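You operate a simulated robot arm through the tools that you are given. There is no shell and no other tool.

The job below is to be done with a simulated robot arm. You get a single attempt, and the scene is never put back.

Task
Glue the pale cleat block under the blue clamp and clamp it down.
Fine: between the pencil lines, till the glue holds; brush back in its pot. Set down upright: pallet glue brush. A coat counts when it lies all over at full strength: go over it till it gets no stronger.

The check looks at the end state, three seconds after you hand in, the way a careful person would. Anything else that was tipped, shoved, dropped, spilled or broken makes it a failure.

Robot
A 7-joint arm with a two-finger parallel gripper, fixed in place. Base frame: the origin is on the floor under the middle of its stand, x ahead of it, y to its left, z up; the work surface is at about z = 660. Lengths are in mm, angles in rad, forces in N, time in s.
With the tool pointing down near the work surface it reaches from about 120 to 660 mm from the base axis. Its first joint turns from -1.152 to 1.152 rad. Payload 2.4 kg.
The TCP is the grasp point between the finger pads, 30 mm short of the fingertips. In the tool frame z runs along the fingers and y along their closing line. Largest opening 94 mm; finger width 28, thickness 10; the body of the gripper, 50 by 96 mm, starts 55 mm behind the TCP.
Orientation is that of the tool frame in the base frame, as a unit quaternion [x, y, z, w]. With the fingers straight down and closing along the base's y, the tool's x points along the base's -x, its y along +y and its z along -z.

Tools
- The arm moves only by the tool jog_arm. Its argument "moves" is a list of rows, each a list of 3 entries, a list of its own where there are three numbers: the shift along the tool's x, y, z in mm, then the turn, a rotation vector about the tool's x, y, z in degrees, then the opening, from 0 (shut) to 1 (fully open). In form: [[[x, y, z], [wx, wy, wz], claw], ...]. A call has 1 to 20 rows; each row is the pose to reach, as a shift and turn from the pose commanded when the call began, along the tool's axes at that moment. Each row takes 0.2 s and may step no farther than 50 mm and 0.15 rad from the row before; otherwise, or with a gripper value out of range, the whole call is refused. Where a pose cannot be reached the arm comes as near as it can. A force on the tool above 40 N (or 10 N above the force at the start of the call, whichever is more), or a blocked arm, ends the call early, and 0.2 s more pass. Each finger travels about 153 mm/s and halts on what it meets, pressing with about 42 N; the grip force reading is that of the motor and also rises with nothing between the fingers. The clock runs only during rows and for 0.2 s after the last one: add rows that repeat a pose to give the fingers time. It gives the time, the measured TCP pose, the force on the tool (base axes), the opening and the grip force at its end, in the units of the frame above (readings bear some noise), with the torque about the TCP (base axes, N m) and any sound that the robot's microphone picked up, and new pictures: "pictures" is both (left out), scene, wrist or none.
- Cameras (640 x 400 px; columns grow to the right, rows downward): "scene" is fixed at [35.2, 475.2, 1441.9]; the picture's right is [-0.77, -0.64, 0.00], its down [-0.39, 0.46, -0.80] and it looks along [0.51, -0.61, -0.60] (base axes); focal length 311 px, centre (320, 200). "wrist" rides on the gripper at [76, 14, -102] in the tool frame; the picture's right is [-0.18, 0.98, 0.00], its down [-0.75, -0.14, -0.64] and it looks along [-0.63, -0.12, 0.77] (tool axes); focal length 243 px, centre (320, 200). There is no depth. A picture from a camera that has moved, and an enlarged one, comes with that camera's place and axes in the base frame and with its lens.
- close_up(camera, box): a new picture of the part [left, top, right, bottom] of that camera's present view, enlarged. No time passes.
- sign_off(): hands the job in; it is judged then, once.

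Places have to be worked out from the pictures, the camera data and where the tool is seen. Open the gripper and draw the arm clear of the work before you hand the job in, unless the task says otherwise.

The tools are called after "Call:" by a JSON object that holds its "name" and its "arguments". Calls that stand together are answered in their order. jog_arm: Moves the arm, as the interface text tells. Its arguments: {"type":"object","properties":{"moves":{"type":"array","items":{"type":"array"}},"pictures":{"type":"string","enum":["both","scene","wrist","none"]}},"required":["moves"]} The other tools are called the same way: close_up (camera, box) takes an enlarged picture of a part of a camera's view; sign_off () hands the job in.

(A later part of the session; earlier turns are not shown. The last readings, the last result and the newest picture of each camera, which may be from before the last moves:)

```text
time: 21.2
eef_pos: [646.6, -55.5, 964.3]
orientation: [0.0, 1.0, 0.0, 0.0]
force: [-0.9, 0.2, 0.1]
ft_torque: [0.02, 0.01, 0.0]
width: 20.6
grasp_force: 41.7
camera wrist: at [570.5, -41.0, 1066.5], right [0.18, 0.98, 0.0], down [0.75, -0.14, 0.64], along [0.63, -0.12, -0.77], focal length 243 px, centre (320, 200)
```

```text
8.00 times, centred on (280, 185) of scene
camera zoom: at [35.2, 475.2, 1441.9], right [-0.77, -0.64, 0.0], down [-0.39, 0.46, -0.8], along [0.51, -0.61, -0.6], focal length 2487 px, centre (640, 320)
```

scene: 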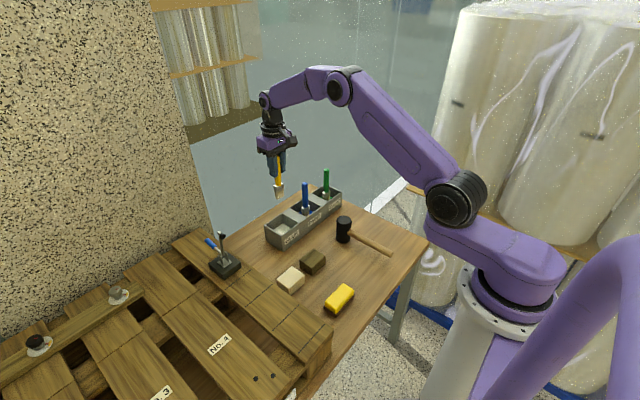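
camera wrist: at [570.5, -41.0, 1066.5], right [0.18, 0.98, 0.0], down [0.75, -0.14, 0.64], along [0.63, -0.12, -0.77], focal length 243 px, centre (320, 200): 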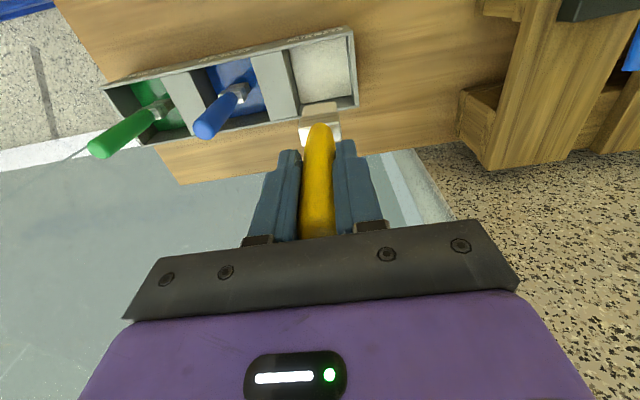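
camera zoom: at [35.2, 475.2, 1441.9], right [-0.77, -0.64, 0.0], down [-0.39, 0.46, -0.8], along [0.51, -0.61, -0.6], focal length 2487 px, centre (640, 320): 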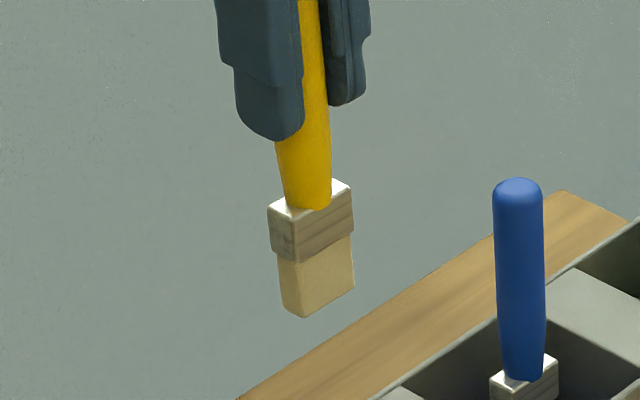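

The bristles look tan and dry. The brush sits over the glue pot at the original place, so I lower it back into the pot in steps and check for contact.

Call:
{"name": "jog_arm", "arguments": {"moves": [[[0, 0, 30], [0, 0, 0], 0], [[0, 0, 60], [0, 0, 0], 0], [[0, 0, 90], [0, 0, 0], 0], [[0, 0, 115], [0, 0, 0], 0], [[0, 0, 135], [0, 0, 0], 0], [[0, 0, 148], [0, 0, 0], 0], [[0, 0, 154], [0, 0, 0], 0], [[0, 0, 154], [0, 0, 0], 0]]}}

Call:
{"name": "close_up", "arguments": {"camera": "scene", "box": [255, 190, 315, 245]}}

Call:
{"name": "close_up", "arguments": {"camera": "wrist", "box": [260, 40, 400, 140]}}

```text
time: 23.0
eef_pos: [646.2, -54.8, 811.3]
orientation: [0.0, 1.0, 0.0, -0.001]
force: [0.1, -0.6, -0.2]
ft_torque: [0.01, -0.04, 0.03]
width: 20.4
grasp_force: 41.8
camera wrist: at [570.1, -39.8, 912.7], right [0.18, 0.98, 0.0], down [0.75, -0.14, 0.64], along [0.63, -0.12, -0.77], focal length 243 px, centre (320, 200)
```

scene: 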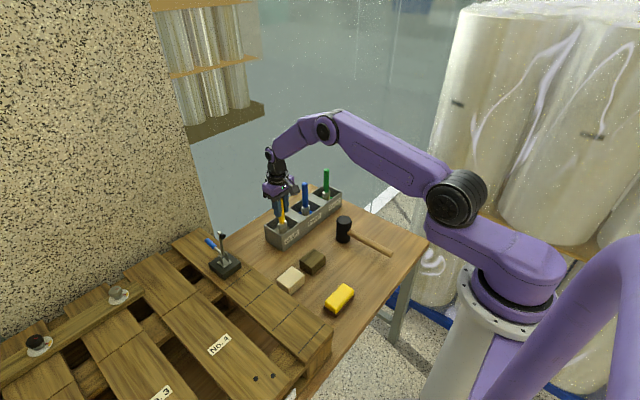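
wrist: 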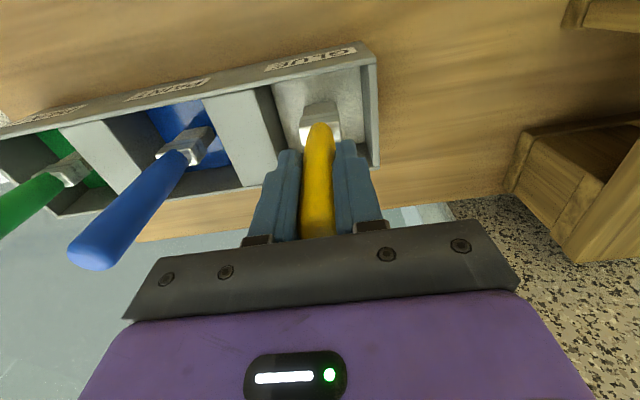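

```text
7.27 times, centred on (285, 218) of scene
camera zoom: at [35.2, 475.2, 1441.9], right [-0.77, -0.64, 0.0], down [-0.39, 0.46, -0.8], along [0.51, -0.61, -0.6], focal length 2261 px, centre (574, 73)
```

zoom: 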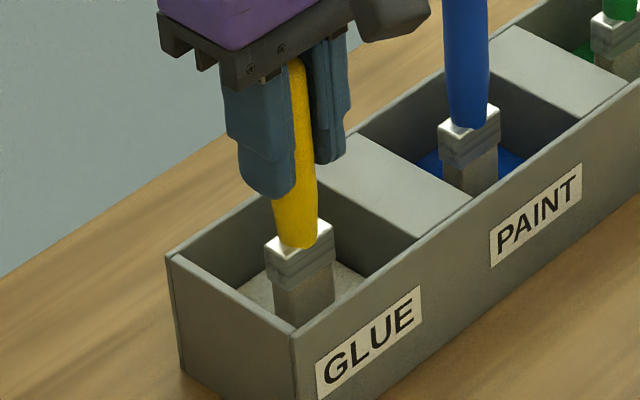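

```text
4.00 times, centred on (330, 90) of wrist
camera zoom: at [570.1, -39.8, 912.7], right [0.18, 0.98, 0.0], down [0.75, -0.14, 0.64], along [0.63, -0.12, -0.77], focal length 970 px, centre (280, 640)
```

zoom: 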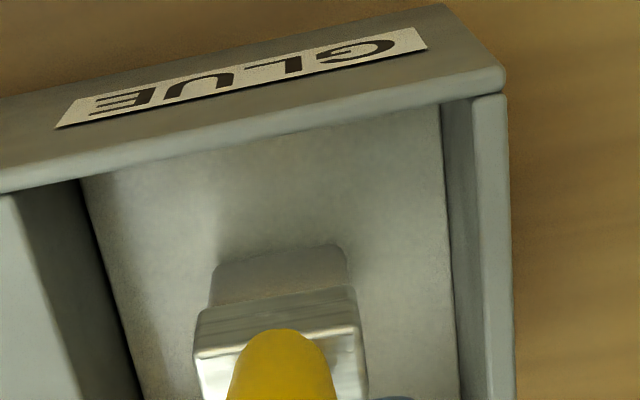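

No contact at z≈811 (I gripped at 807). I lower in 1–2 mm steps to press the bristles onto the glue lightly.

Call:
{"name": "jog_arm", "arguments": {"moves": [[[0, 0, 2], [0, 0, 0], 0], [[0, 0, 4], [0, 0, 0], 0], [[0, 0, 5], [0, 0, 0], 0], [[0, 0, 5], [0, 0, 0], 0]], "pictures": "none"}}

```text
time: 24.0
eef_pos: [647.7, -55.0, 808.3]
orientation: [0.0, 1.0, 0.0, 0.002]
force: [-4.4, 2.4, 20.0]
ft_torque: [0.42, 0.5, 0.07]
width: 20.7
grasp_force: 42.3
```

The bristles are on the pot's bottom/glue (20 N). I ease up 1 mm, wiggle a few mm inside the pot to load the bristles, then lift a bit and look.

Call:
{"name": "jog_arm", "arguments": {"moves": [[[0, 0, -1], [0, 0, 0], 0], [[6, 0, -1], [0, 0, 0], 0], [[6, 6, -1], [0, 0, 0], 0], [[0, 6, -1], [0, 0, 0], 0], [[-3, 0, -1], [0, 0, 0], 0], [[0, -6, -1], [0, 0, 0], 0], [[0, 0, -1], [0, 0, 0], 0], [[0, 0, -1], [0, 0, 0], 0], [[0, 0, -20], [0, 0, 0], 0], [[0, 0, -45], [0, 0, 0], 0], [[0, 0, -80], [0, 0, 0], 0], [[0, 0, -120], [0, 0, 0], 0], [[0, 0, -158], [0, 0, 0], 0], [[0, 0, -158], [0, 0, 0], 0]], "pictures": "none"}}

Call:
{"name": "close_up", "arguments": {"camera": "scene", "box": [260, 160, 300, 210]}}

Call:
{"name": "close_up", "arguments": {"camera": "wrist", "box": [280, 80, 360, 140]}}

```text
time: 27.0
eef_pos: [646.6, -55.1, 966.3]
orientation: [0.0, 1.0, 0.0, 0.0]
force: [0.3, -0.3, -1.0]
ft_torque: [0.0, 0.03, 0.01]
width: 20.5
grasp_force: 42.3
```

```text
8.00 times, centred on (280, 185) of scene
camera zoom: at [35.2, 475.2, 1441.9], right [-0.77, -0.64, 0.0], down [-0.39, 0.46, -0.8], along [0.51, -0.61, -0.6], focal length 2487 px, centre (640, 320)
```

zoom: 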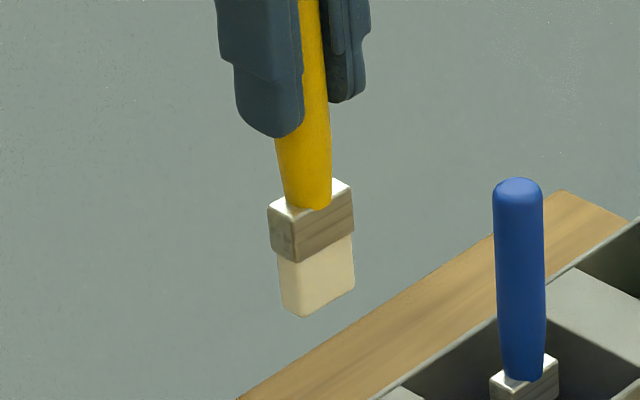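

```text
6.67 times, centred on (320, 110) of wrist
camera zoom: at [570.2, -40.8, 1068.2], right [0.18, 0.98, 0.0], down [0.75, -0.14, 0.64], along [0.63, -0.12, -0.77], focal length 1618 px, centre (320, 800)
```

zoom: 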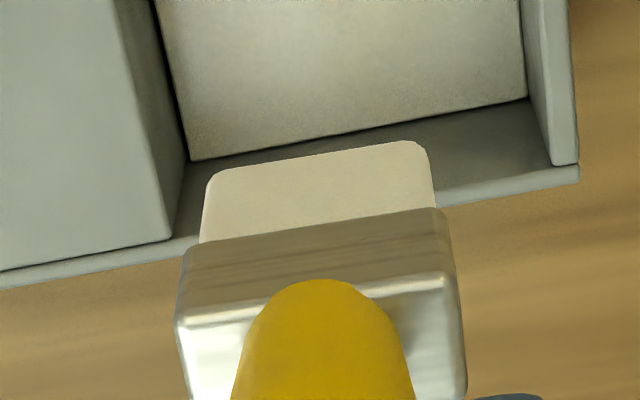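

The bristles now look clearly white — the brush is loaded. I carry it back to the board at (471, 205) and come down to just above contact height.

Call:
{"name": "jog_arm", "arguments": {"moves": [[[20, 32, 0], [0, 0, 0], 0], [[42, 64, 0], [0, 0, 0], 0], [[66, 96, 0], [0, 0, 0], 0], [[92, 128, 0], [0, 0, 0], 0], [[118, 160, 0], [0, 0, 0], 0], [[142, 192, 0], [0, 0, 0], 0], [[160, 226, 0], [0, 0, 0], 0], [[175, 260, 0], [0, 0, 0], 0], [[175, 260, 30], [0, 0, 0], 0], [[175, 260, 55], [0, 0, 0], 0], [[175, 260, 65], [0, 0, 0], 0], [[175, 260, 67], [0, 0, 0], 0], [[175, 260, 68], [0, 0, 0], 0]], "pictures": "none"}}

```text
time: 29.8
eef_pos: [472.1, 203.8, 899.7]
orientation: [0.001, 1.0, 0.002, 0.0]
force: [-5.5, -3.7, 30.1]
ft_torque: [-0.77, 0.63, -0.03]
width: 20.7
grasp_force: 42.2
```

Contact is already 30 N here, so I raise 2 mm and begin stroking along x at y≈204.

Call:
{"name": "jog_arm", "arguments": {"moves": [[[0, 0, -2], [0, 0, 0], 0], [[-10, 0, -2], [0, 0, 0], 0], [[-20, 0, -2], [0, 0, 0], 0]], "pictures": "none"}}

Call:
{"name": "close_up", "arguments": {"camera": "wrist", "box": [240, 40, 400, 140]}}

Call:
{"name": "close_up", "arguments": {"camera": "scene", "box": [220, 250, 280, 300]}}

```text
time: 30.6
eef_pos: [491.4, 204.1, 899.1]
orientation: [0.0, 1.0, 0.0, 0.0]
force: [0.6, 1.0, 0.3]
ft_torque: [0.08, 0.01, -0.04]
width: 20.5
grasp_force: 41.3
```

```text
4.00 times, centred on (320, 90) of wrist
camera zoom: at [414.3, 220.0, 1000.5], right [0.18, 0.98, 0.0], down [0.75, -0.14, 0.64], along [0.63, -0.12, -0.77], focal length 970 px, centre (320, 640)
```

zoom: 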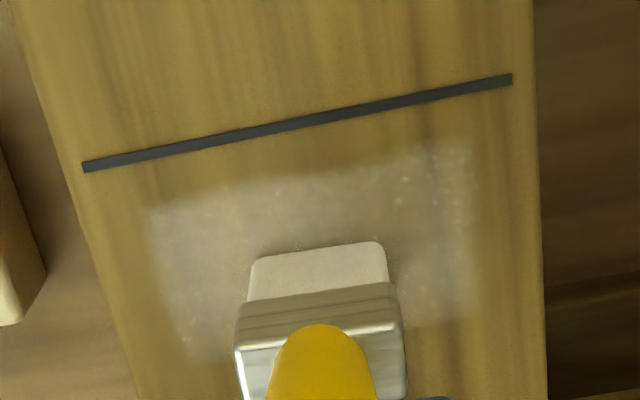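

```text
8.00 times, centred on (250, 275) of scene
camera zoom: at [35.2, 475.2, 1441.9], right [-0.77, -0.64, 0.0], down [-0.39, 0.46, -0.8], along [0.51, -0.61, -0.6], focal length 2487 px, centre (880, -400)
```

zoom: 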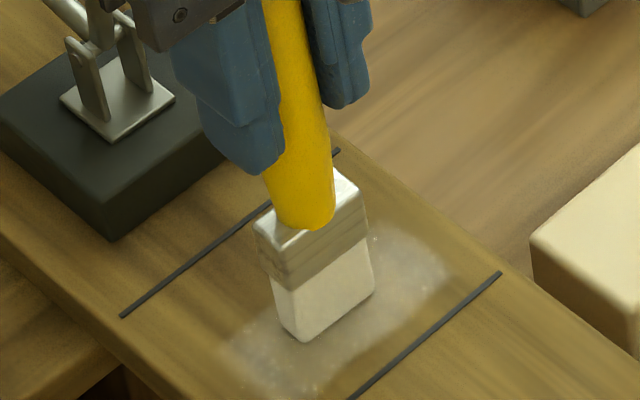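

Glue is now visible on the board as a hazy patch, well inside the lines (about x 470–505, y 172–240). I continue with light contact along x and over to y≈193.

Call:
{"name": "jog_arm", "arguments": {"moves": [[[0, 0, 1], [0, 0, 0], 0], [[-12, 0, 1], [0, 0, 0], 0], [[-24, 0, 1], [0, 0, 0], 0], [[-36, 0, 1], [0, 0, 0], 0], [[-36, -14, 1], [0, 0, 0], 0], [[-24, -14, 1], [0, 0, 0], 0], [[-12, -14, 1], [0, 0, 0], 0], [[0, -14, 1], [0, 0, 0], 0], [[12, -14, 1], [0, 0, 0], 0], [[18, -14, 1], [0, 0, 0], 0]], "pictures": "none"}}

Call:
{"name": "close_up", "arguments": {"camera": "wrist", "box": [240, 40, 400, 140]}}

Call:
{"name": "close_up", "arguments": {"camera": "scene", "box": [220, 250, 280, 300]}}

```text
time: 32.8
eef_pos: [474.0, 191.1, 899.0]
orientation: [0.0, 1.0, -0.001, 0.0]
force: [-1.1, 0.0, 0.1]
ft_torque: [0.03, 0.0, 0.0]
width: 20.5
grasp_force: 41.8
```

```text
4.00 times, centred on (320, 90) of wrist
camera zoom: at [397.2, 205.7, 1000.2], right [0.18, 0.98, 0.0], down [0.75, -0.14, 0.64], along [0.63, -0.12, -0.77], focal length 970 px, centre (320, 640)
```

zoom: 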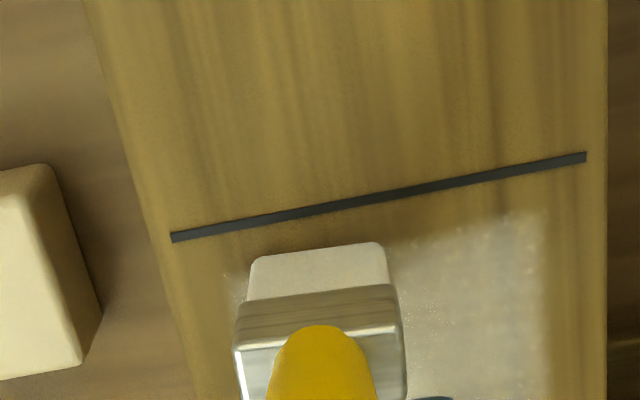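

```text
8.00 times, centred on (250, 275) of scene
camera zoom: at [35.2, 475.2, 1441.9], right [-0.77, -0.64, 0.0], down [-0.39, 0.46, -0.8], along [0.51, -0.61, -0.6], focal length 2487 px, centre (880, -400)
```

zoom: 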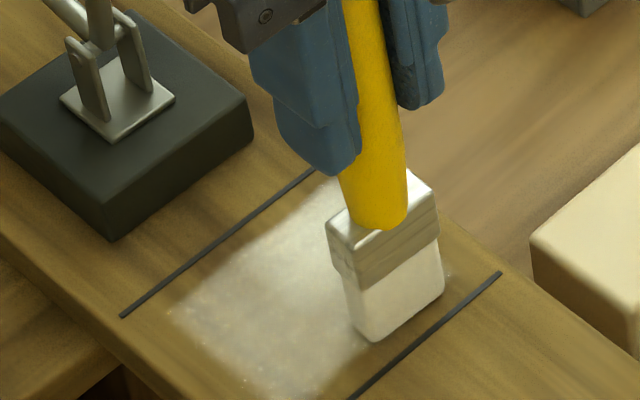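

The coat is filling in within a rectangular zone between the lines. I continue with lanes at y≈180, 218 and 231 at slightly firmer contact.

Call:
{"name": "jog_arm", "arguments": {"moves": [[[0, -11, 0.5], [0, 0, 0], 0], [[-14, -11, 0.5], [0, 0, 0], 0], [[-28, -11, 0.5], [0, 0, 0], 0], [[-42, -11, 0.5], [0, 0, 0], 0], [[-54, -11, 0.5], [0, 0, 0], 0], [[-54, 5, 0.5], [0, 0, 0], 0], [[-54, 27, 0.5], [0, 0, 0], 0], [[-40, 27, 0.5], [0, 0, 0], 0], [[-26, 27, 0.5], [0, 0, 0], 0], [[-12, 27, 0.5], [0, 0, 0], 0], [[2, 27, 0.5], [0, 0, 0], 0], [[2, 40, 0.5], [0, 0, 0], 0], [[-12, 40, 0.5], [0, 0, 0], 0], [[-26, 40, 0.5], [0, 0, 0], 0], [[-40, 40, 0.5], [0, 0, 0], 0], [[-54, 40, 0.5], [0, 0, 0], 0], [[-54, 40, 0.5], [0, 0, 0], 0]], "pictures": "none"}}

Call:
{"name": "close_up", "arguments": {"camera": "wrist", "box": [240, 40, 400, 140]}}

Call:
{"name": "close_up", "arguments": {"camera": "scene", "box": [220, 250, 280, 300]}}

```text
time: 36.4
eef_pos: [528.9, 231.1, 897.6]
orientation: [0.0, 1.0, 0.001, 0.0]
force: [-4.7, -0.4, 15.2]
ft_torque: [-0.33, 0.33, 0.0]
width: 20.5
grasp_force: 42.5
```

```text
4.00 times, centred on (320, 90) of wrist
camera zoom: at [451.5, 246.4, 998.9], right [0.18, 0.98, 0.0], down [0.75, -0.14, 0.64], along [0.63, -0.12, -0.77], focal length 970 px, centre (320, 640)
```

zoom: 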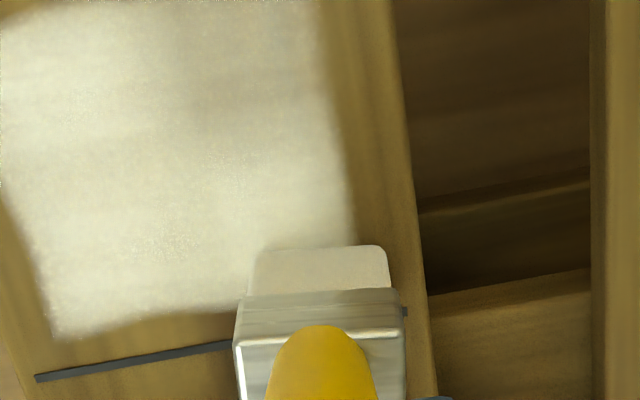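

```text
8.00 times, centred on (250, 275) of scene
camera zoom: at [34.8, 475.1, 1442.0], right [-0.77, -0.64, 0.0], down [-0.39, 0.46, -0.8], along [0.51, -0.61, -0.6], focal length 2487 px, centre (880, -400)
```

zoom: 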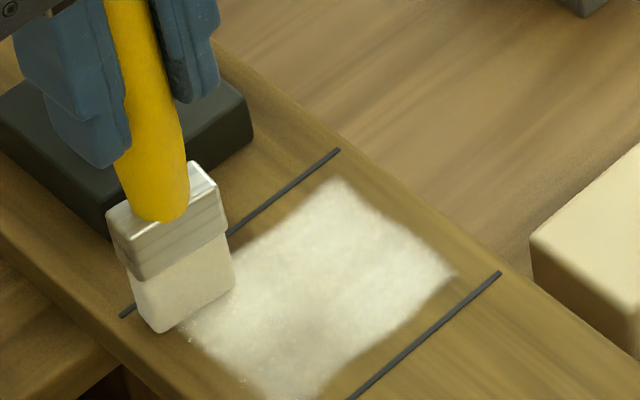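

The coat shows white over a zone about x 470–530, y 172–240, clear of the lines. I go over it all again in lanes to bring it to full strength.

Call:
{"name": "jog_arm", "arguments": {"moves": [[[14, 0, 0], [0, 0, 0], 0], [[28, 0, 0], [0, 0, 0], 0], [[42, 0, 0], [0, 0, 0], 0], [[56, 0, 0], [0, 0, 0], 0], [[56, -13, 0], [0, 0, 0], 0], [[42, -13, 0], [0, 0, 0], 0], [[28, -13, 0], [0, 0, 0], 0], [[14, -13, 0], [0, 0, 0], 0], [[0, -13, 0], [0, 0, 0], 0], [[0, -26, 0], [0, 0, 0], 0], [[14, -26, 0], [0, 0, 0], 0], [[28, -26, 0], [0, 0, 0], 0], [[42, -26, 0], [0, 0, 0], 0], [[56, -26, 0], [0, 0, 0], 0], [[56, -39, 0], [0, 0, 0], 0], [[42, -39, 0], [0, 0, 0], 0], [[28, -39, 0], [0, 0, 0], 0], [[14, -39, 0], [0, 0, 0], 0], [[0, -39, 0], [0, 0, 0], 0], [[0, -51, 0], [0, 0, 0], 0]], "pictures": "none"}}

Call:
{"name": "close_up", "arguments": {"camera": "wrist", "box": [240, 40, 400, 140]}}

Call:
{"name": "close_up", "arguments": {"camera": "scene", "box": [220, 250, 280, 300]}}

```text
time: 40.6
eef_pos: [527.5, 178.7, 897.8]
orientation: [0.0, 1.0, 0.001, 0.0]
force: [0.4, 0.7, 2.1]
ft_torque: [0.09, 0.02, -0.01]
width: 20.0
grasp_force: 42.0
```

```text
4.00 times, centred on (320, 90) of wrist
camera zoom: at [451.2, 194.0, 998.9], right [0.18, 0.98, 0.0], down [0.75, -0.14, 0.64], along [0.63, -0.12, -0.77], focal length 970 px, centre (320, 640)
```

zoom: 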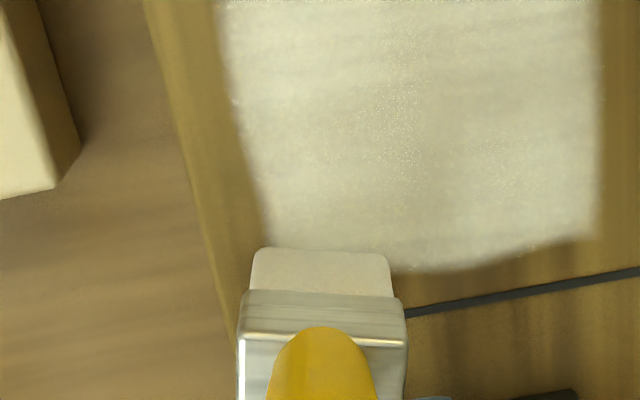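

```text
8.00 times, centred on (250, 275) of scene
camera zoom: at [35.2, 475.2, 1441.9], right [-0.77, -0.64, 0.0], down [-0.39, 0.46, -0.8], along [0.51, -0.61, -0.6], focal length 2487 px, centre (880, -400)
```

zoom: 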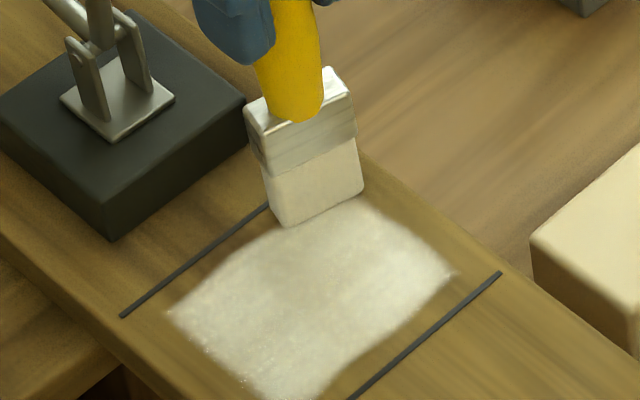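

The coat is nearly even, but the bristles look more beige (running low). To be sure of full strength I re-dip: lift, carry back to the pot and lower to just above contact.

Call:
{"name": "jog_arm", "arguments": {"moves": [[[0, 0, -25], [0, 0, 0], 0], [[0, 0, -50], [0, 0, 0], 0], [[0, 0, -68], [0, 0, 0], 0], [[-10, -40, -68], [0, 0, 0], 0], [[-24, -80, -68], [0, 0, 0], 0], [[-42, -120, -68], [0, 0, 0], 0], [[-64, -158, -68], [0, 0, 0], 0], [[-90, -197, -68], [0, 0, 0], 0], [[-119, -235, -68], [0, 0, 0], 0], [[-119, -235, -68], [0, 0, 0], 0], [[-119, -235, -28], [0, 0, 0], 0], [[-119, -235, 12], [0, 0, 0], 0], [[-119, -235, 48], [0, 0, 0], 0], [[-119, -235, 72], [0, 0, 0], 0], [[-119, -235, 86], [0, 0, 0], 0], [[-119, -235, 89], [0, 0, 0], 0]], "pictures": "both"}}

Call:
{"name": "close_up", "arguments": {"camera": "scene", "box": [220, 250, 280, 300]}}

```text
time: 44.0
eef_pos: [648.2, -55.5, 809.3]
orientation: [0.0, 1.0, 0.0, 0.0]
force: [-0.1, 0.5, 0.1]
ft_torque: [0.02, 0.02, -0.01]
width: 20.3
grasp_force: 42.0
camera wrist: at [570.4, -39.9, 910.2], right [0.18, 0.98, 0.0], down [0.75, -0.14, 0.64], along [0.63, -0.12, -0.77], focal length 243 px, centre (320, 200)
```

scene: 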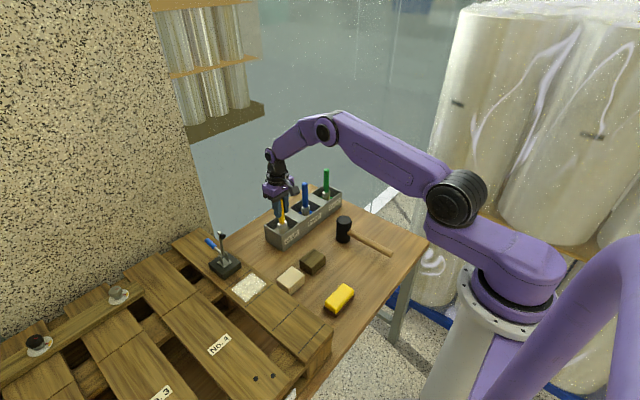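
wrist: 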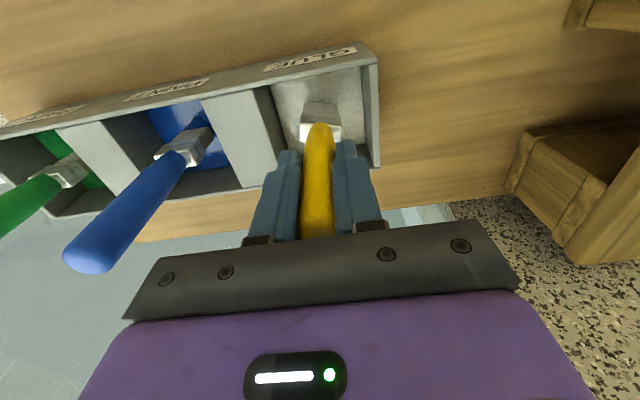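

```text
8.00 times, centred on (250, 275) of scene
camera zoom: at [35.2, 475.2, 1441.9], right [-0.77, -0.64, 0.0], down [-0.39, 0.46, -0.8], along [0.51, -0.61, -0.6], focal length 2487 px, centre (880, -400)
```

zoom: 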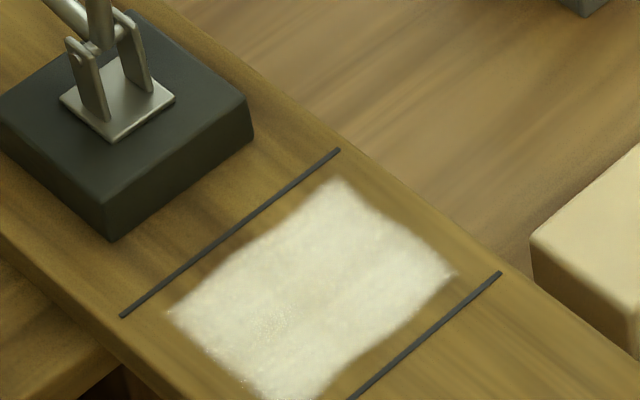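

The coat already looks fairly full with slight unevenness. I press lightly into the glue and stir gently to reload.

Call:
{"name": "jog_arm", "arguments": {"moves": [[[0, 0, 1], [0, 0, 0], 0], [[0, 0, 2], [0, 0, 0], 0], [[0, 0, 2.5], [0, 0, 0], 0], [[5, 0, 2], [0, 0, 0], 0], [[5, 5, 2], [0, 0, 0], 0], [[0, 5, 2], [0, 0, 0], 0], [[0, -5, 2], [0, 0, 0], 0], [[0, 0, 2], [0, 0, 0], 0], [[0, 0, 2], [0, 0, 0], 0]], "pictures": "none"}}

```text
time: 46.0
eef_pos: [647.1, -57.5, 806.8]
orientation: [0.001, 1.0, -0.001, 0.002]
force: [1.2, -4.3, 14.5]
ft_torque: [-0.38, -0.23, -0.01]
width: 20.2
grasp_force: 41.8
```

Contact 14 N in the glue; I lift and return to the board at the (471, 180) corner, lowering to just above contact.

Call:
{"name": "jog_arm", "arguments": {"moves": [[[0, 0, -20], [0, 0, 0], 0], [[0, 0, -50], [0, 0, 0], 0], [[0, 0, -90], [0, 0, 0], 0], [[0, 0, -130], [0, 0, 0], 0], [[0, 0, -159], [0, 0, 0], 0], [[22, 32, -159], [0, 0, 0], 0], [[46, 64, -159], [0, 0, 0], 0], [[72, 98, -159], [0, 0, 0], 0], [[100, 132, -159], [0, 0, 0], 0], [[126, 166, -159], [0, 0, 0], 0], [[152, 200, -159], [0, 0, 0], 0], [[175, 235, -159], [0, 0, 0], 0], [[175, 235, -125], [0, 0, 0], 0], [[175, 235, -100], [0, 0, 0], 0], [[175, 235, -93], [0, 0, 0], 0], [[175, 235, -92], [0, 0, 0], 0]], "pictures": "none"}}

Call:
{"name": "close_up", "arguments": {"camera": "scene", "box": [220, 250, 280, 300]}}

```text
time: 49.4
eef_pos: [471.0, 179.8, 897.5]
orientation: [0.0, 1.0, 0.0, 0.0]
force: [0.5, 0.0, 0.1]
ft_torque: [-0.01, 0.0, 0.02]
width: 20.2
grasp_force: 41.9
```

```text
8.00 times, centred on (250, 275) of scene
camera zoom: at [35.2, 475.2, 1441.9], right [-0.77, -0.64, 0.0], down [-0.39, 0.46, -0.8], along [0.51, -0.61, -0.6], focal length 2487 px, centre (880, -400)
```

zoom: 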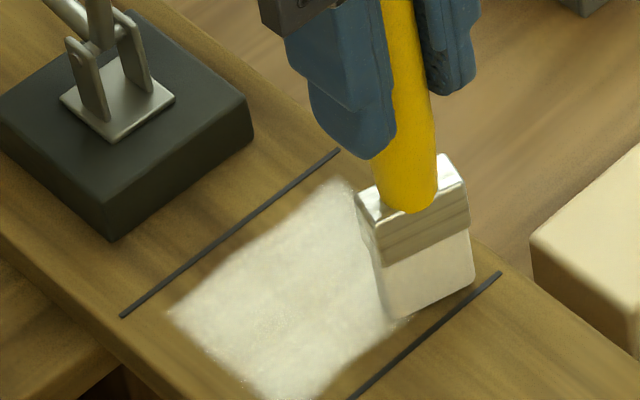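

Just above contact (0 N). I lower 1.5 mm and go over the whole zone in lanes again.

Call:
{"name": "jog_arm", "arguments": {"moves": [[[0, 0, 1.5], [0, 0, 0], 0], [[-14, 0, 1.5], [0, 0, 0], 0], [[-28, 0, 1.5], [0, 0, 0], 0], [[-42, 0, 1.5], [0, 0, 0], 0], [[-57, 0, 1.5], [0, 0, 0], 0], [[-57, 13, 1.5], [0, 0, 0], 0], [[-42, 13, 1.5], [0, 0, 0], 0], [[-28, 13, 1.5], [0, 0, 0], 0], [[-14, 13, 1.5], [0, 0, 0], 0], [[0, 13, 1.5], [0, 0, 0], 0], [[0, 26, 1.5], [0, 0, 0], 0], [[-14, 26, 1.5], [0, 0, 0], 0], [[-28, 26, 1.5], [0, 0, 0], 0], [[-42, 26, 1.5], [0, 0, 0], 0], [[-57, 26, 1.5], [0, 0, 0], 0], [[-57, 39, 1.5], [0, 0, 0], 0], [[-42, 39, 1.5], [0, 0, 0], 0], [[-28, 39, 1.5], [0, 0, 0], 0], [[-14, 39, 1.5], [0, 0, 0], 0], [[0, 39, 1.5], [0, 0, 0], 0]], "pictures": "none"}}

Call:
{"name": "close_up", "arguments": {"camera": "scene", "box": [220, 250, 280, 300]}}

Call:
{"name": "close_up", "arguments": {"camera": "wrist", "box": [240, 40, 400, 140]}}

```text
time: 53.6
eef_pos: [472.4, 219.8, 897.0]
orientation: [0.001, 1.0, 0.0, 0.001]
force: [1.9, -0.2, 4.1]
ft_torque: [0.03, -0.28, -0.03]
width: 20.3
grasp_force: 41.7
```

```text
8.00 times, centred on (250, 275) of scene
camera zoom: at [35.2, 475.1, 1441.9], right [-0.77, -0.64, 0.0], down [-0.39, 0.46, -0.8], along [0.51, -0.61, -0.6], focal length 2487 px, centre (880, -400)
```

zoom: 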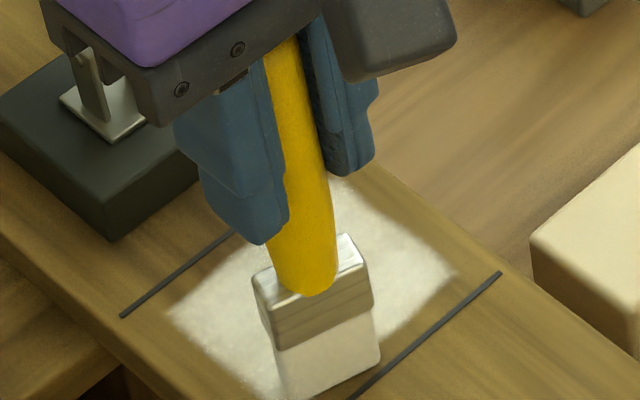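

```text
4.00 times, centred on (320, 90) of wrist
camera zoom: at [394.6, 234.8, 998.7], right [0.18, 0.98, 0.0], down [0.75, -0.14, 0.64], along [0.63, -0.12, -0.77], focal length 970 px, centre (320, 640)
```

zoom: 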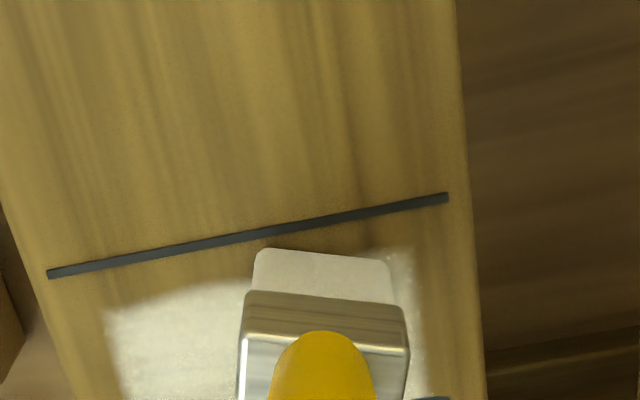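

The brush has twisted slightly in the grip but works well. I finish the y≈232 lane, then run along both x-edges of the zone (x≈475 and 525) in y, and lift to look.

Call:
{"name": "jog_arm", "arguments": {"moves": [[[0, 13, 0], [0, 0, 0], 0], [[-14, 13, 0], [0, 0, 0], 0], [[-28, 13, 0], [0, 0, 0], 0], [[-42, 13, 0], [0, 0, 0], 0], [[-57, 13, 0], [0, 0, 0], 0], [[-57, 0, 0], [0, 0, 0], 0], [[-57, -13, 0], [0, 0, 0], 0], [[-57, -26, 0], [0, 0, 0], 0], [[-57, -39, 0], [0, 0, 0], 0], [[-42, -39, 0], [0, 0, 0], 0], [[-28, -39, 0], [0, 0, 0], 0], [[-14, -39, 0], [0, 0, 0], 0], [[-1, -39, 0], [0, 0, 0], 0], [[-1, -26, 0], [0, 0, 0], 0], [[-1, -13, 0], [0, 0, 0], 0], [[-1, 0, 0], [0, 0, 0], 0], [[-1, 11, 0], [0, 0, 0], 0], [[-1, 11, -25], [0, 0, 0], 0], [[-1, 11, -68], [0, 0, 0], 0], [[-1, -30, -68], [0, 0, 0], 0]], "pictures": "none"}}

Call:
{"name": "close_up", "arguments": {"camera": "scene", "box": [220, 250, 280, 300]}}

Call:
{"name": "close_up", "arguments": {"camera": "wrist", "box": [240, 40, 400, 140]}}

```text
time: 57.8
eef_pos: [471.1, 190.4, 965.4]
orientation: [0.001, 1.0, 0.0, 0.001]
force: [-0.2, -0.2, 0.4]
ft_torque: [-0.02, 0.02, -0.04]
width: 20.1
grasp_force: 42.5
```

```text
8.00 times, centred on (250, 275) of scene
camera zoom: at [35.1, 475.2, 1441.9], right [-0.77, -0.64, 0.0], down [-0.39, 0.46, -0.8], along [0.51, -0.61, -0.6], focal length 2487 px, centre (880, -400)
```

zoom: 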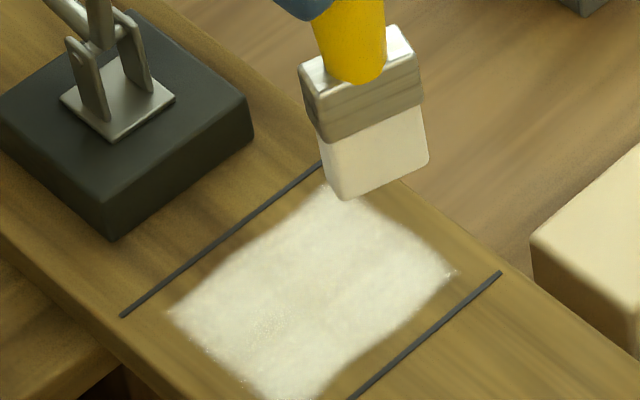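

```text
4.00 times, centred on (320, 90) of wrist
camera zoom: at [394.7, 205.4, 1066.1], right [0.18, 0.98, 0.0], down [0.75, -0.14, 0.64], along [0.63, -0.12, -0.77], focal length 970 px, centre (320, 640)
```

zoom: 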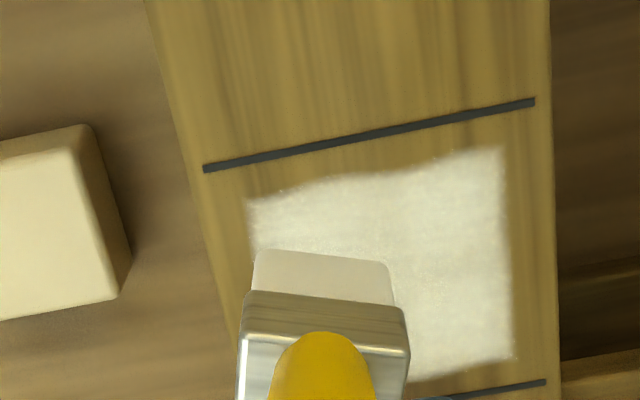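

I take a tighter close-up of the coat to judge evenness before deciding on one more pass.

Call:
{"name": "close_up", "arguments": {"camera": "scene", "box": [234, 268, 282, 302]}}

Call:
{"name": "close_up", "arguments": {"camera": "wrist", "box": [290, 70, 380, 150]}}

```text
11.76 times, centred on (258, 285) of scene
camera zoom: at [35.1, 475.2, 1441.9], right [-0.77, -0.64, 0.0], down [-0.39, 0.46, -0.8], along [0.51, -0.61, -0.6], focal length 3658 px, centre (1049, -800)
```

zoom: 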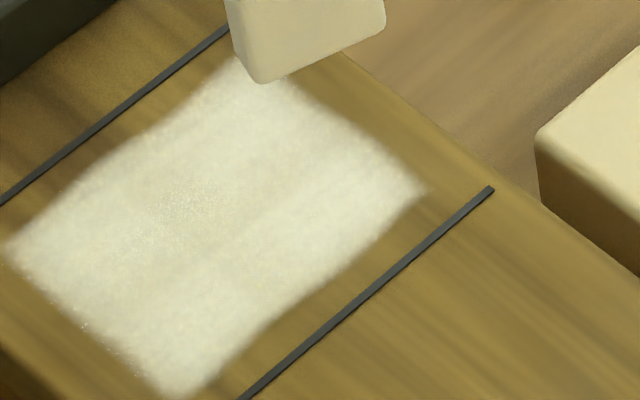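

```text
5.00 times, centred on (335, 110) of wrist
camera zoom: at [394.7, 205.4, 1066.1], right [0.18, 0.98, 0.0], down [0.75, -0.14, 0.64], along [0.63, -0.12, -0.77], focal length 1213 px, centre (245, 650)
```

zoom: 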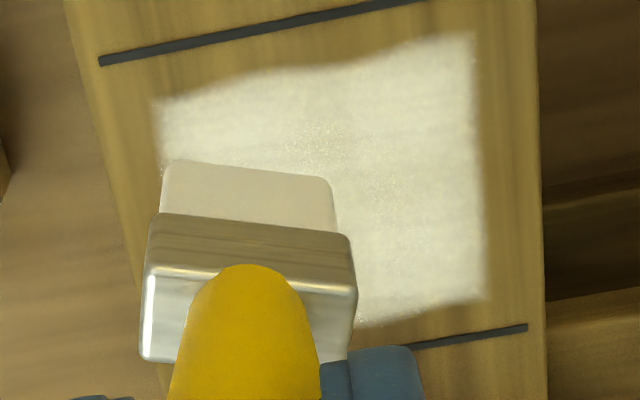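

It's nearly uniform with a slightly weaker look in the middle; I make one more full pass with the loaded brush.

Call:
{"name": "jog_arm", "arguments": {"moves": [[[0, 3, 30], [0, 0, 0], 0], [[0, 3, 55], [0, 0, 0], 0], [[0, 3, 66], [0, 0, 0], 0], [[0, 3, 68], [0, 0, 0], 0], [[-14, 3, 68], [0, 0, 0], 0], [[-28, 3, 68], [0, 0, 0], 0], [[-42, 3, 68], [0, 0, 0], 0], [[-56, 3, 68], [0, 0, 0], 0], [[-56, 16, 68], [0, 0, 0], 0], [[-42, 16, 68], [0, 0, 0], 0], [[-28, 16, 68], [0, 0, 0], 0], [[-14, 16, 68], [0, 0, 0], 0], [[0, 16, 68], [0, 0, 0], 0], [[0, 29, 68], [0, 0, 0], 0], [[-14, 29, 68], [0, 0, 0], 0], [[-28, 29, 68], [0, 0, 0], 0], [[-42, 29, 68], [0, 0, 0], 0], [[-56, 29, 68], [0, 0, 0], 0], [[-56, 41, 68], [0, 0, 0], 0], [[-42, 41, 68], [0, 0, 0], 0]], "pictures": "none"}}

Call:
{"name": "jog_arm", "arguments": {"moves": [[[14, 0, 0], [0, 0, 0], 0], [[28, 0, 0], [0, 0, 0], 0], [[42, 0, 0], [0, 0, 0], 0], [[42, -20, 0], [0, 0, 0], 0], [[42, -40, 0], [0, 0, 0], 0], [[42, -52, 0], [0, 0, 0], 0], [[28, -52, 0], [0, 0, 0], 0], [[14, -52, 0], [0, 0, 0], 0], [[0, -52, 0], [0, 0, 0], 0], [[-14, -52, 0], [0, 0, 0], 0], [[-14, -52, -25], [0, 0, 0], 0], [[-14, -52, -68], [0, 0, 0], 0], [[-24, -92, -68], [0, 0, 0], 0], [[-24, -92, -68], [0, 0, 0], 0]], "pictures": "both"}}

Call:
{"name": "close_up", "arguments": {"camera": "scene", "box": [234, 268, 282, 302]}}

Call:
{"name": "close_up", "arguments": {"camera": "wrist", "box": [290, 40, 450, 150]}}

```text
time: 62.0
eef_pos: [514.1, 232.2, 896.8]
orientation: [0.001, 1.0, 0.001, 0.001]
force: [3.8, 0.0, 5.7]
ft_torque: [0.05, -0.37, -0.05]
width: 20.2
grasp_force: 42.1
```

```text
time: 65.0
eef_pos: [540.1, 137.8, 964.1]
orientation: [0.0, 1.0, 0.0, -0.001]
force: [-0.1, -0.3, -0.8]
ft_torque: [-0.02, -0.01, -0.01]
width: 19.9
grasp_force: 41.6
camera wrist: at [463.3, 153.0, 1066.7], right [0.18, 0.98, 0.0], down [0.75, -0.14, 0.64], along [0.63, -0.12, -0.77], focal length 243 px, centre (320, 200)
```

scene: 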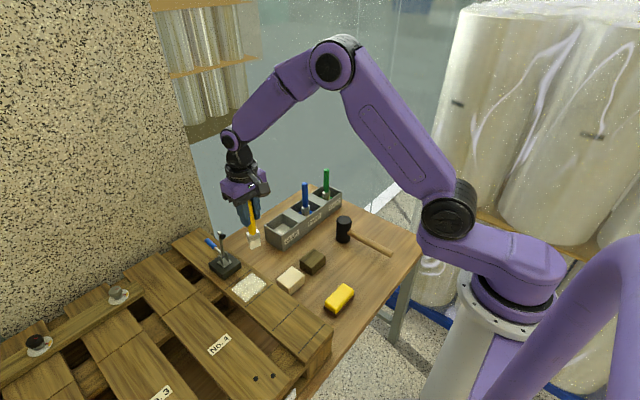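
wrist: 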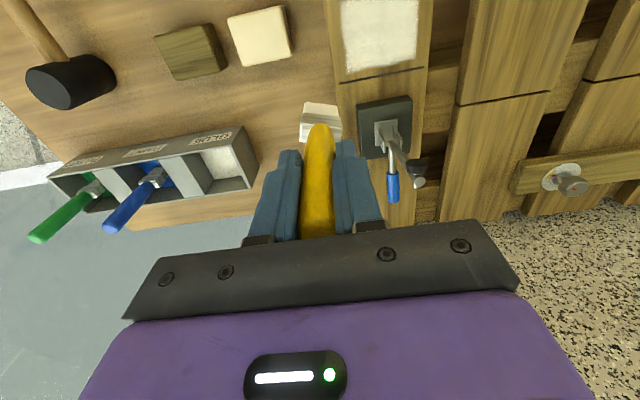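

```text
11.76 times, centred on (258, 285) of scene
camera zoom: at [35.2, 475.2, 1441.9], right [-0.77, -0.64, 0.0], down [-0.39, 0.46, -0.8], along [0.51, -0.61, -0.6], focal length 3658 px, centre (1049, -800)
```

zoom: 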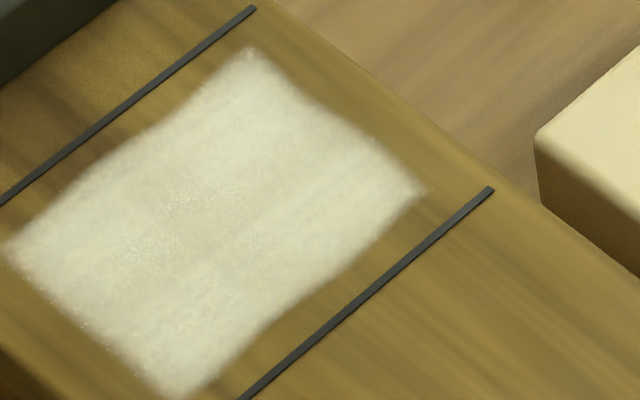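

```text
3.64 times, centred on (370, 95) of wrist
camera zoom: at [463.3, 153.0, 1066.7], right [0.18, 0.98, 0.0], down [0.75, -0.14, 0.64], along [0.63, -0.12, -0.77], focal length 882 px, centre (138, 582)
```

zoom: 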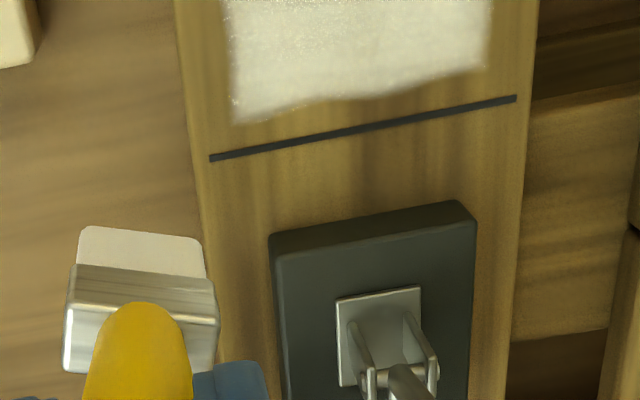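

The coat no longer changes from pass to pass, so it's at full strength. Before returning the brush I check its verticality in the grip.

Call:
{"name": "close_up", "arguments": {"camera": "scene", "box": [225, 175, 285, 255]}}

Call:
{"name": "jog_arm", "arguments": {"moves": [[[-20, -36, 0], [0, 0, 0], 0], [[-40, -72, 0], [0, 0, 0], 0], [[-62, -108, 0], [0, 0, 0], 0], [[-84, -146, 0], [0, 0, 0], 0], [[-108, -193, 0], [0, 0, 0], 0], [[-108, -193, 0], [0, 0, 0], 0]], "pictures": "both"}}

Call:
{"name": "close_up", "arguments": {"camera": "scene", "box": [255, 140, 315, 210]}}

```text
5.00 times, centred on (255, 215) of scene
camera zoom: at [35.2, 475.2, 1441.9], right [-0.77, -0.64, 0.0], down [-0.39, 0.46, -0.8], along [0.51, -0.61, -0.6], focal length 1554 px, centre (645, 125)
```

zoom: 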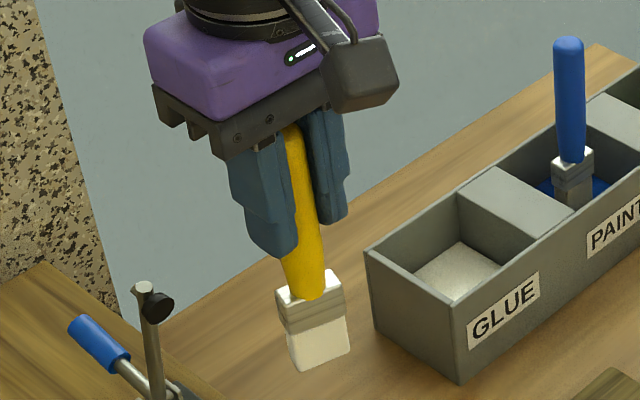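

```text
refused: row 5 steps farther than a row can; nothing moved
```

```text
5.71 times, centred on (285, 175) of scene
camera zoom: at [35.2, 475.2, 1441.9], right [-0.77, -0.64, 0.0], down [-0.39, 0.46, -0.8], along [0.51, -0.61, -0.6], focal length 1777 px, centre (520, 343)
```

zoom: 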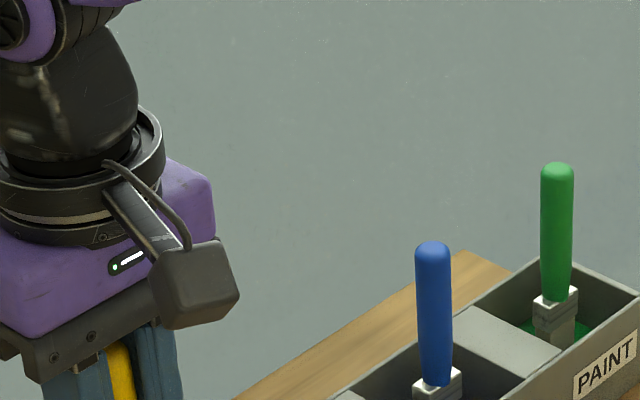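

The ferrule and bristle edges match the expected perspective lean of a vertical object, so the brush is upright within a degree or two. I redo the carry to the pot with smaller steps.

Call:
{"name": "jog_arm", "arguments": {"moves": [[[-18, -32, 0], [0, 0, 0], 0], [[-36, -64, 0], [0, 0, 0], 0], [[-54, -96, 0], [0, 0, 0], 0], [[-72, -128, 0], [0, 0, 0], 0], [[-90, -160, 0], [0, 0, 0], 0], [[-108, -193, 0], [0, 0, 0], 0], [[-108, -193, 0], [0, 0, 0], 0]], "pictures": "both"}}

Call:
{"name": "close_up", "arguments": {"camera": "scene", "box": [255, 140, 315, 210]}}

Call:
{"name": "close_up", "arguments": {"camera": "wrist", "box": [260, 20, 400, 140]}}

```text
time: 66.6
eef_pos: [646.6, -56.0, 963.7]
orientation: [-0.001, 1.0, 0.001, 0.0]
force: [0.1, -1.1, -0.4]
ft_torque: [0.0, 0.01, 0.02]
width: 20.4
grasp_force: 41.7
camera wrist: at [570.0, -42.0, 1065.4], right [0.18, 0.98, 0.0], down [0.75, -0.14, 0.64], along [0.63, -0.12, -0.77], focal length 243 px, centre (320, 200)
```

scene: 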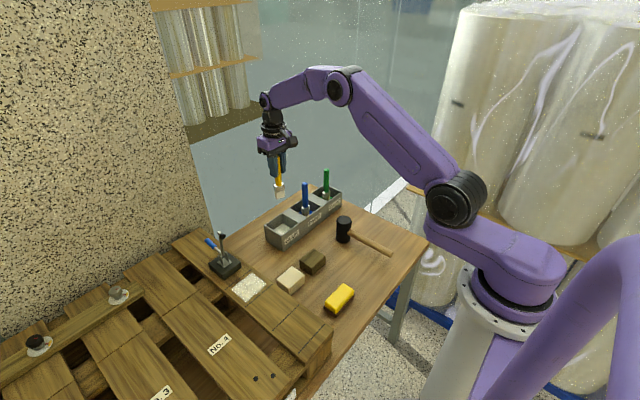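
wrist: 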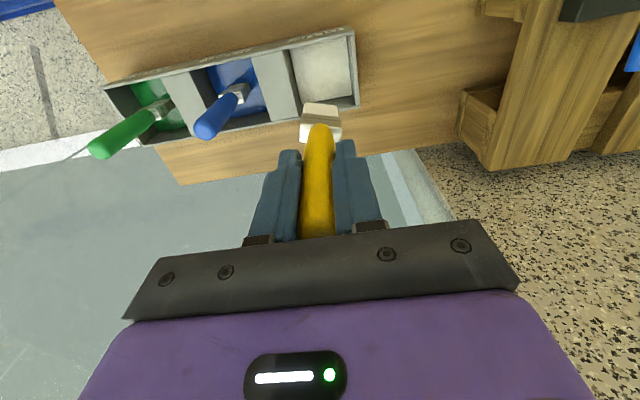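

```text
5.71 times, centred on (285, 175) of scene
camera zoom: at [35.2, 475.1, 1441.9], right [-0.77, -0.64, 0.0], down [-0.39, 0.46, -0.8], along [0.51, -0.61, -0.6], focal length 1777 px, centre (520, 343)
```

zoom: 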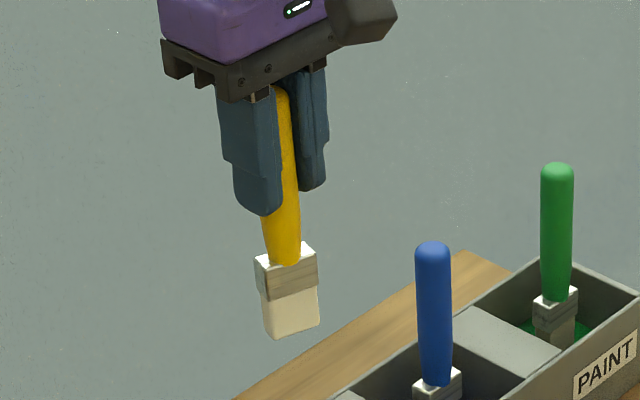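

```text
3.33 times, centred on (330, 80) of wrist
camera zoom: at [570.0, -42.0, 1065.4], right [0.18, 0.98, 0.0], down [0.75, -0.14, 0.64], along [0.63, -0.12, -0.77], focal length 809 px, centre (287, 600)
```

zoom: 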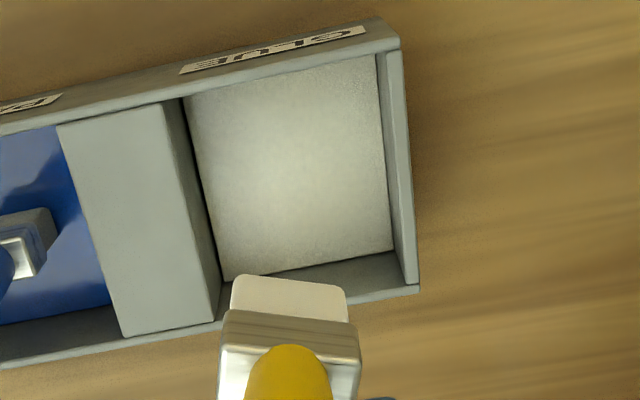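

Over the pot at the original spot. I lower to just above the floor of the pot.

Call:
{"name": "jog_arm", "arguments": {"moves": [[[0, 0, 40], [0, 0, 0], 0], [[0, 0, 80], [0, 0, 0], 0], [[0, 0, 115], [0, 0, 0], 0], [[0, 0, 140], [0, 0, 0], 0], [[0, 0, 153], [0, 0, 0], 0], [[0, 0, 156], [0, 0, 0], 0], [[0, 0, 157], [0, 0, 0], 0], [[0, 0, 157], [0, 0, 0], 0]], "pictures": "none"}}

Call:
{"name": "close_up", "arguments": {"camera": "scene", "box": [255, 190, 315, 245]}}

Call:
{"name": "close_up", "arguments": {"camera": "wrist", "box": [260, 20, 400, 140]}}

```text
time: 68.4
eef_pos: [646.2, -55.9, 808.6]
orientation: [0.0, 1.0, 0.0, 0.0]
force: [0.4, 0.5, -0.6]
ft_torque: [-0.03, 0.04, -0.02]
width: 20.4
grasp_force: 41.9
```

```text
7.27 times, centred on (285, 218) of scene
camera zoom: at [35.2, 475.2, 1441.9], right [-0.77, -0.64, 0.0], down [-0.39, 0.46, -0.8], along [0.51, -0.61, -0.6], focal length 2261 px, centre (574, 73)
```

zoom: 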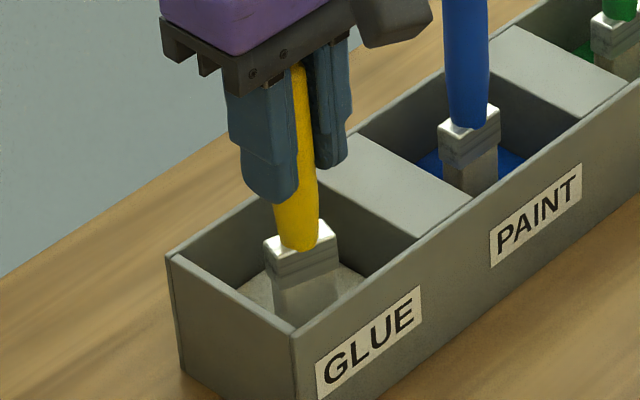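

```text
3.33 times, centred on (330, 80) of wrist
camera zoom: at [569.8, -40.4, 909.8], right [0.18, 0.98, 0.0], down [0.75, -0.14, 0.64], along [0.63, -0.12, -0.77], focal length 809 px, centre (287, 600)
```

zoom: 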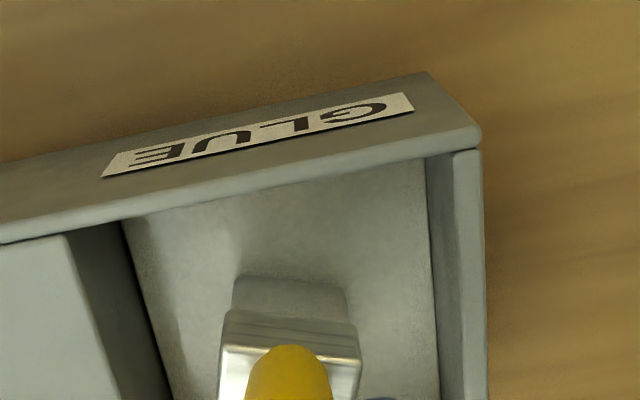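

Inside the pot with no contact yet at z≈808.6. I step down 1 mm at a time to touch lightly.

Call:
{"name": "jog_arm", "arguments": {"moves": [[[0, 0, 1], [0, 0, 0], 0], [[0, 0, 1], [0, 0, 0], 0]], "pictures": "none"}}

```text
time: 69.0
eef_pos: [646.6, -55.0, 806.1]
orientation: [-0.001, 1.0, 0.0, 0.0]
force: [0.5, 0.4, 0.4]
ft_torque: [0.0, -0.04, 0.0]
width: 20.2
grasp_force: 42.6
```

Call:
{"name": "jog_arm", "arguments": {"moves": [[[0, 0, 1], [0, 0, 0], 0], [[0, 0, 1], [0, 0, 0], 0]], "pictures": "none"}}

```text
time: 69.6
eef_pos: [648.8, -54.4, 807.3]
orientation: [0.0, 1.0, 0.001, 0.001]
force: [-2.9, 0.3, 8.5]
ft_torque: [0.1, 0.15, 0.07]
width: 20.4
grasp_force: 42.4
```

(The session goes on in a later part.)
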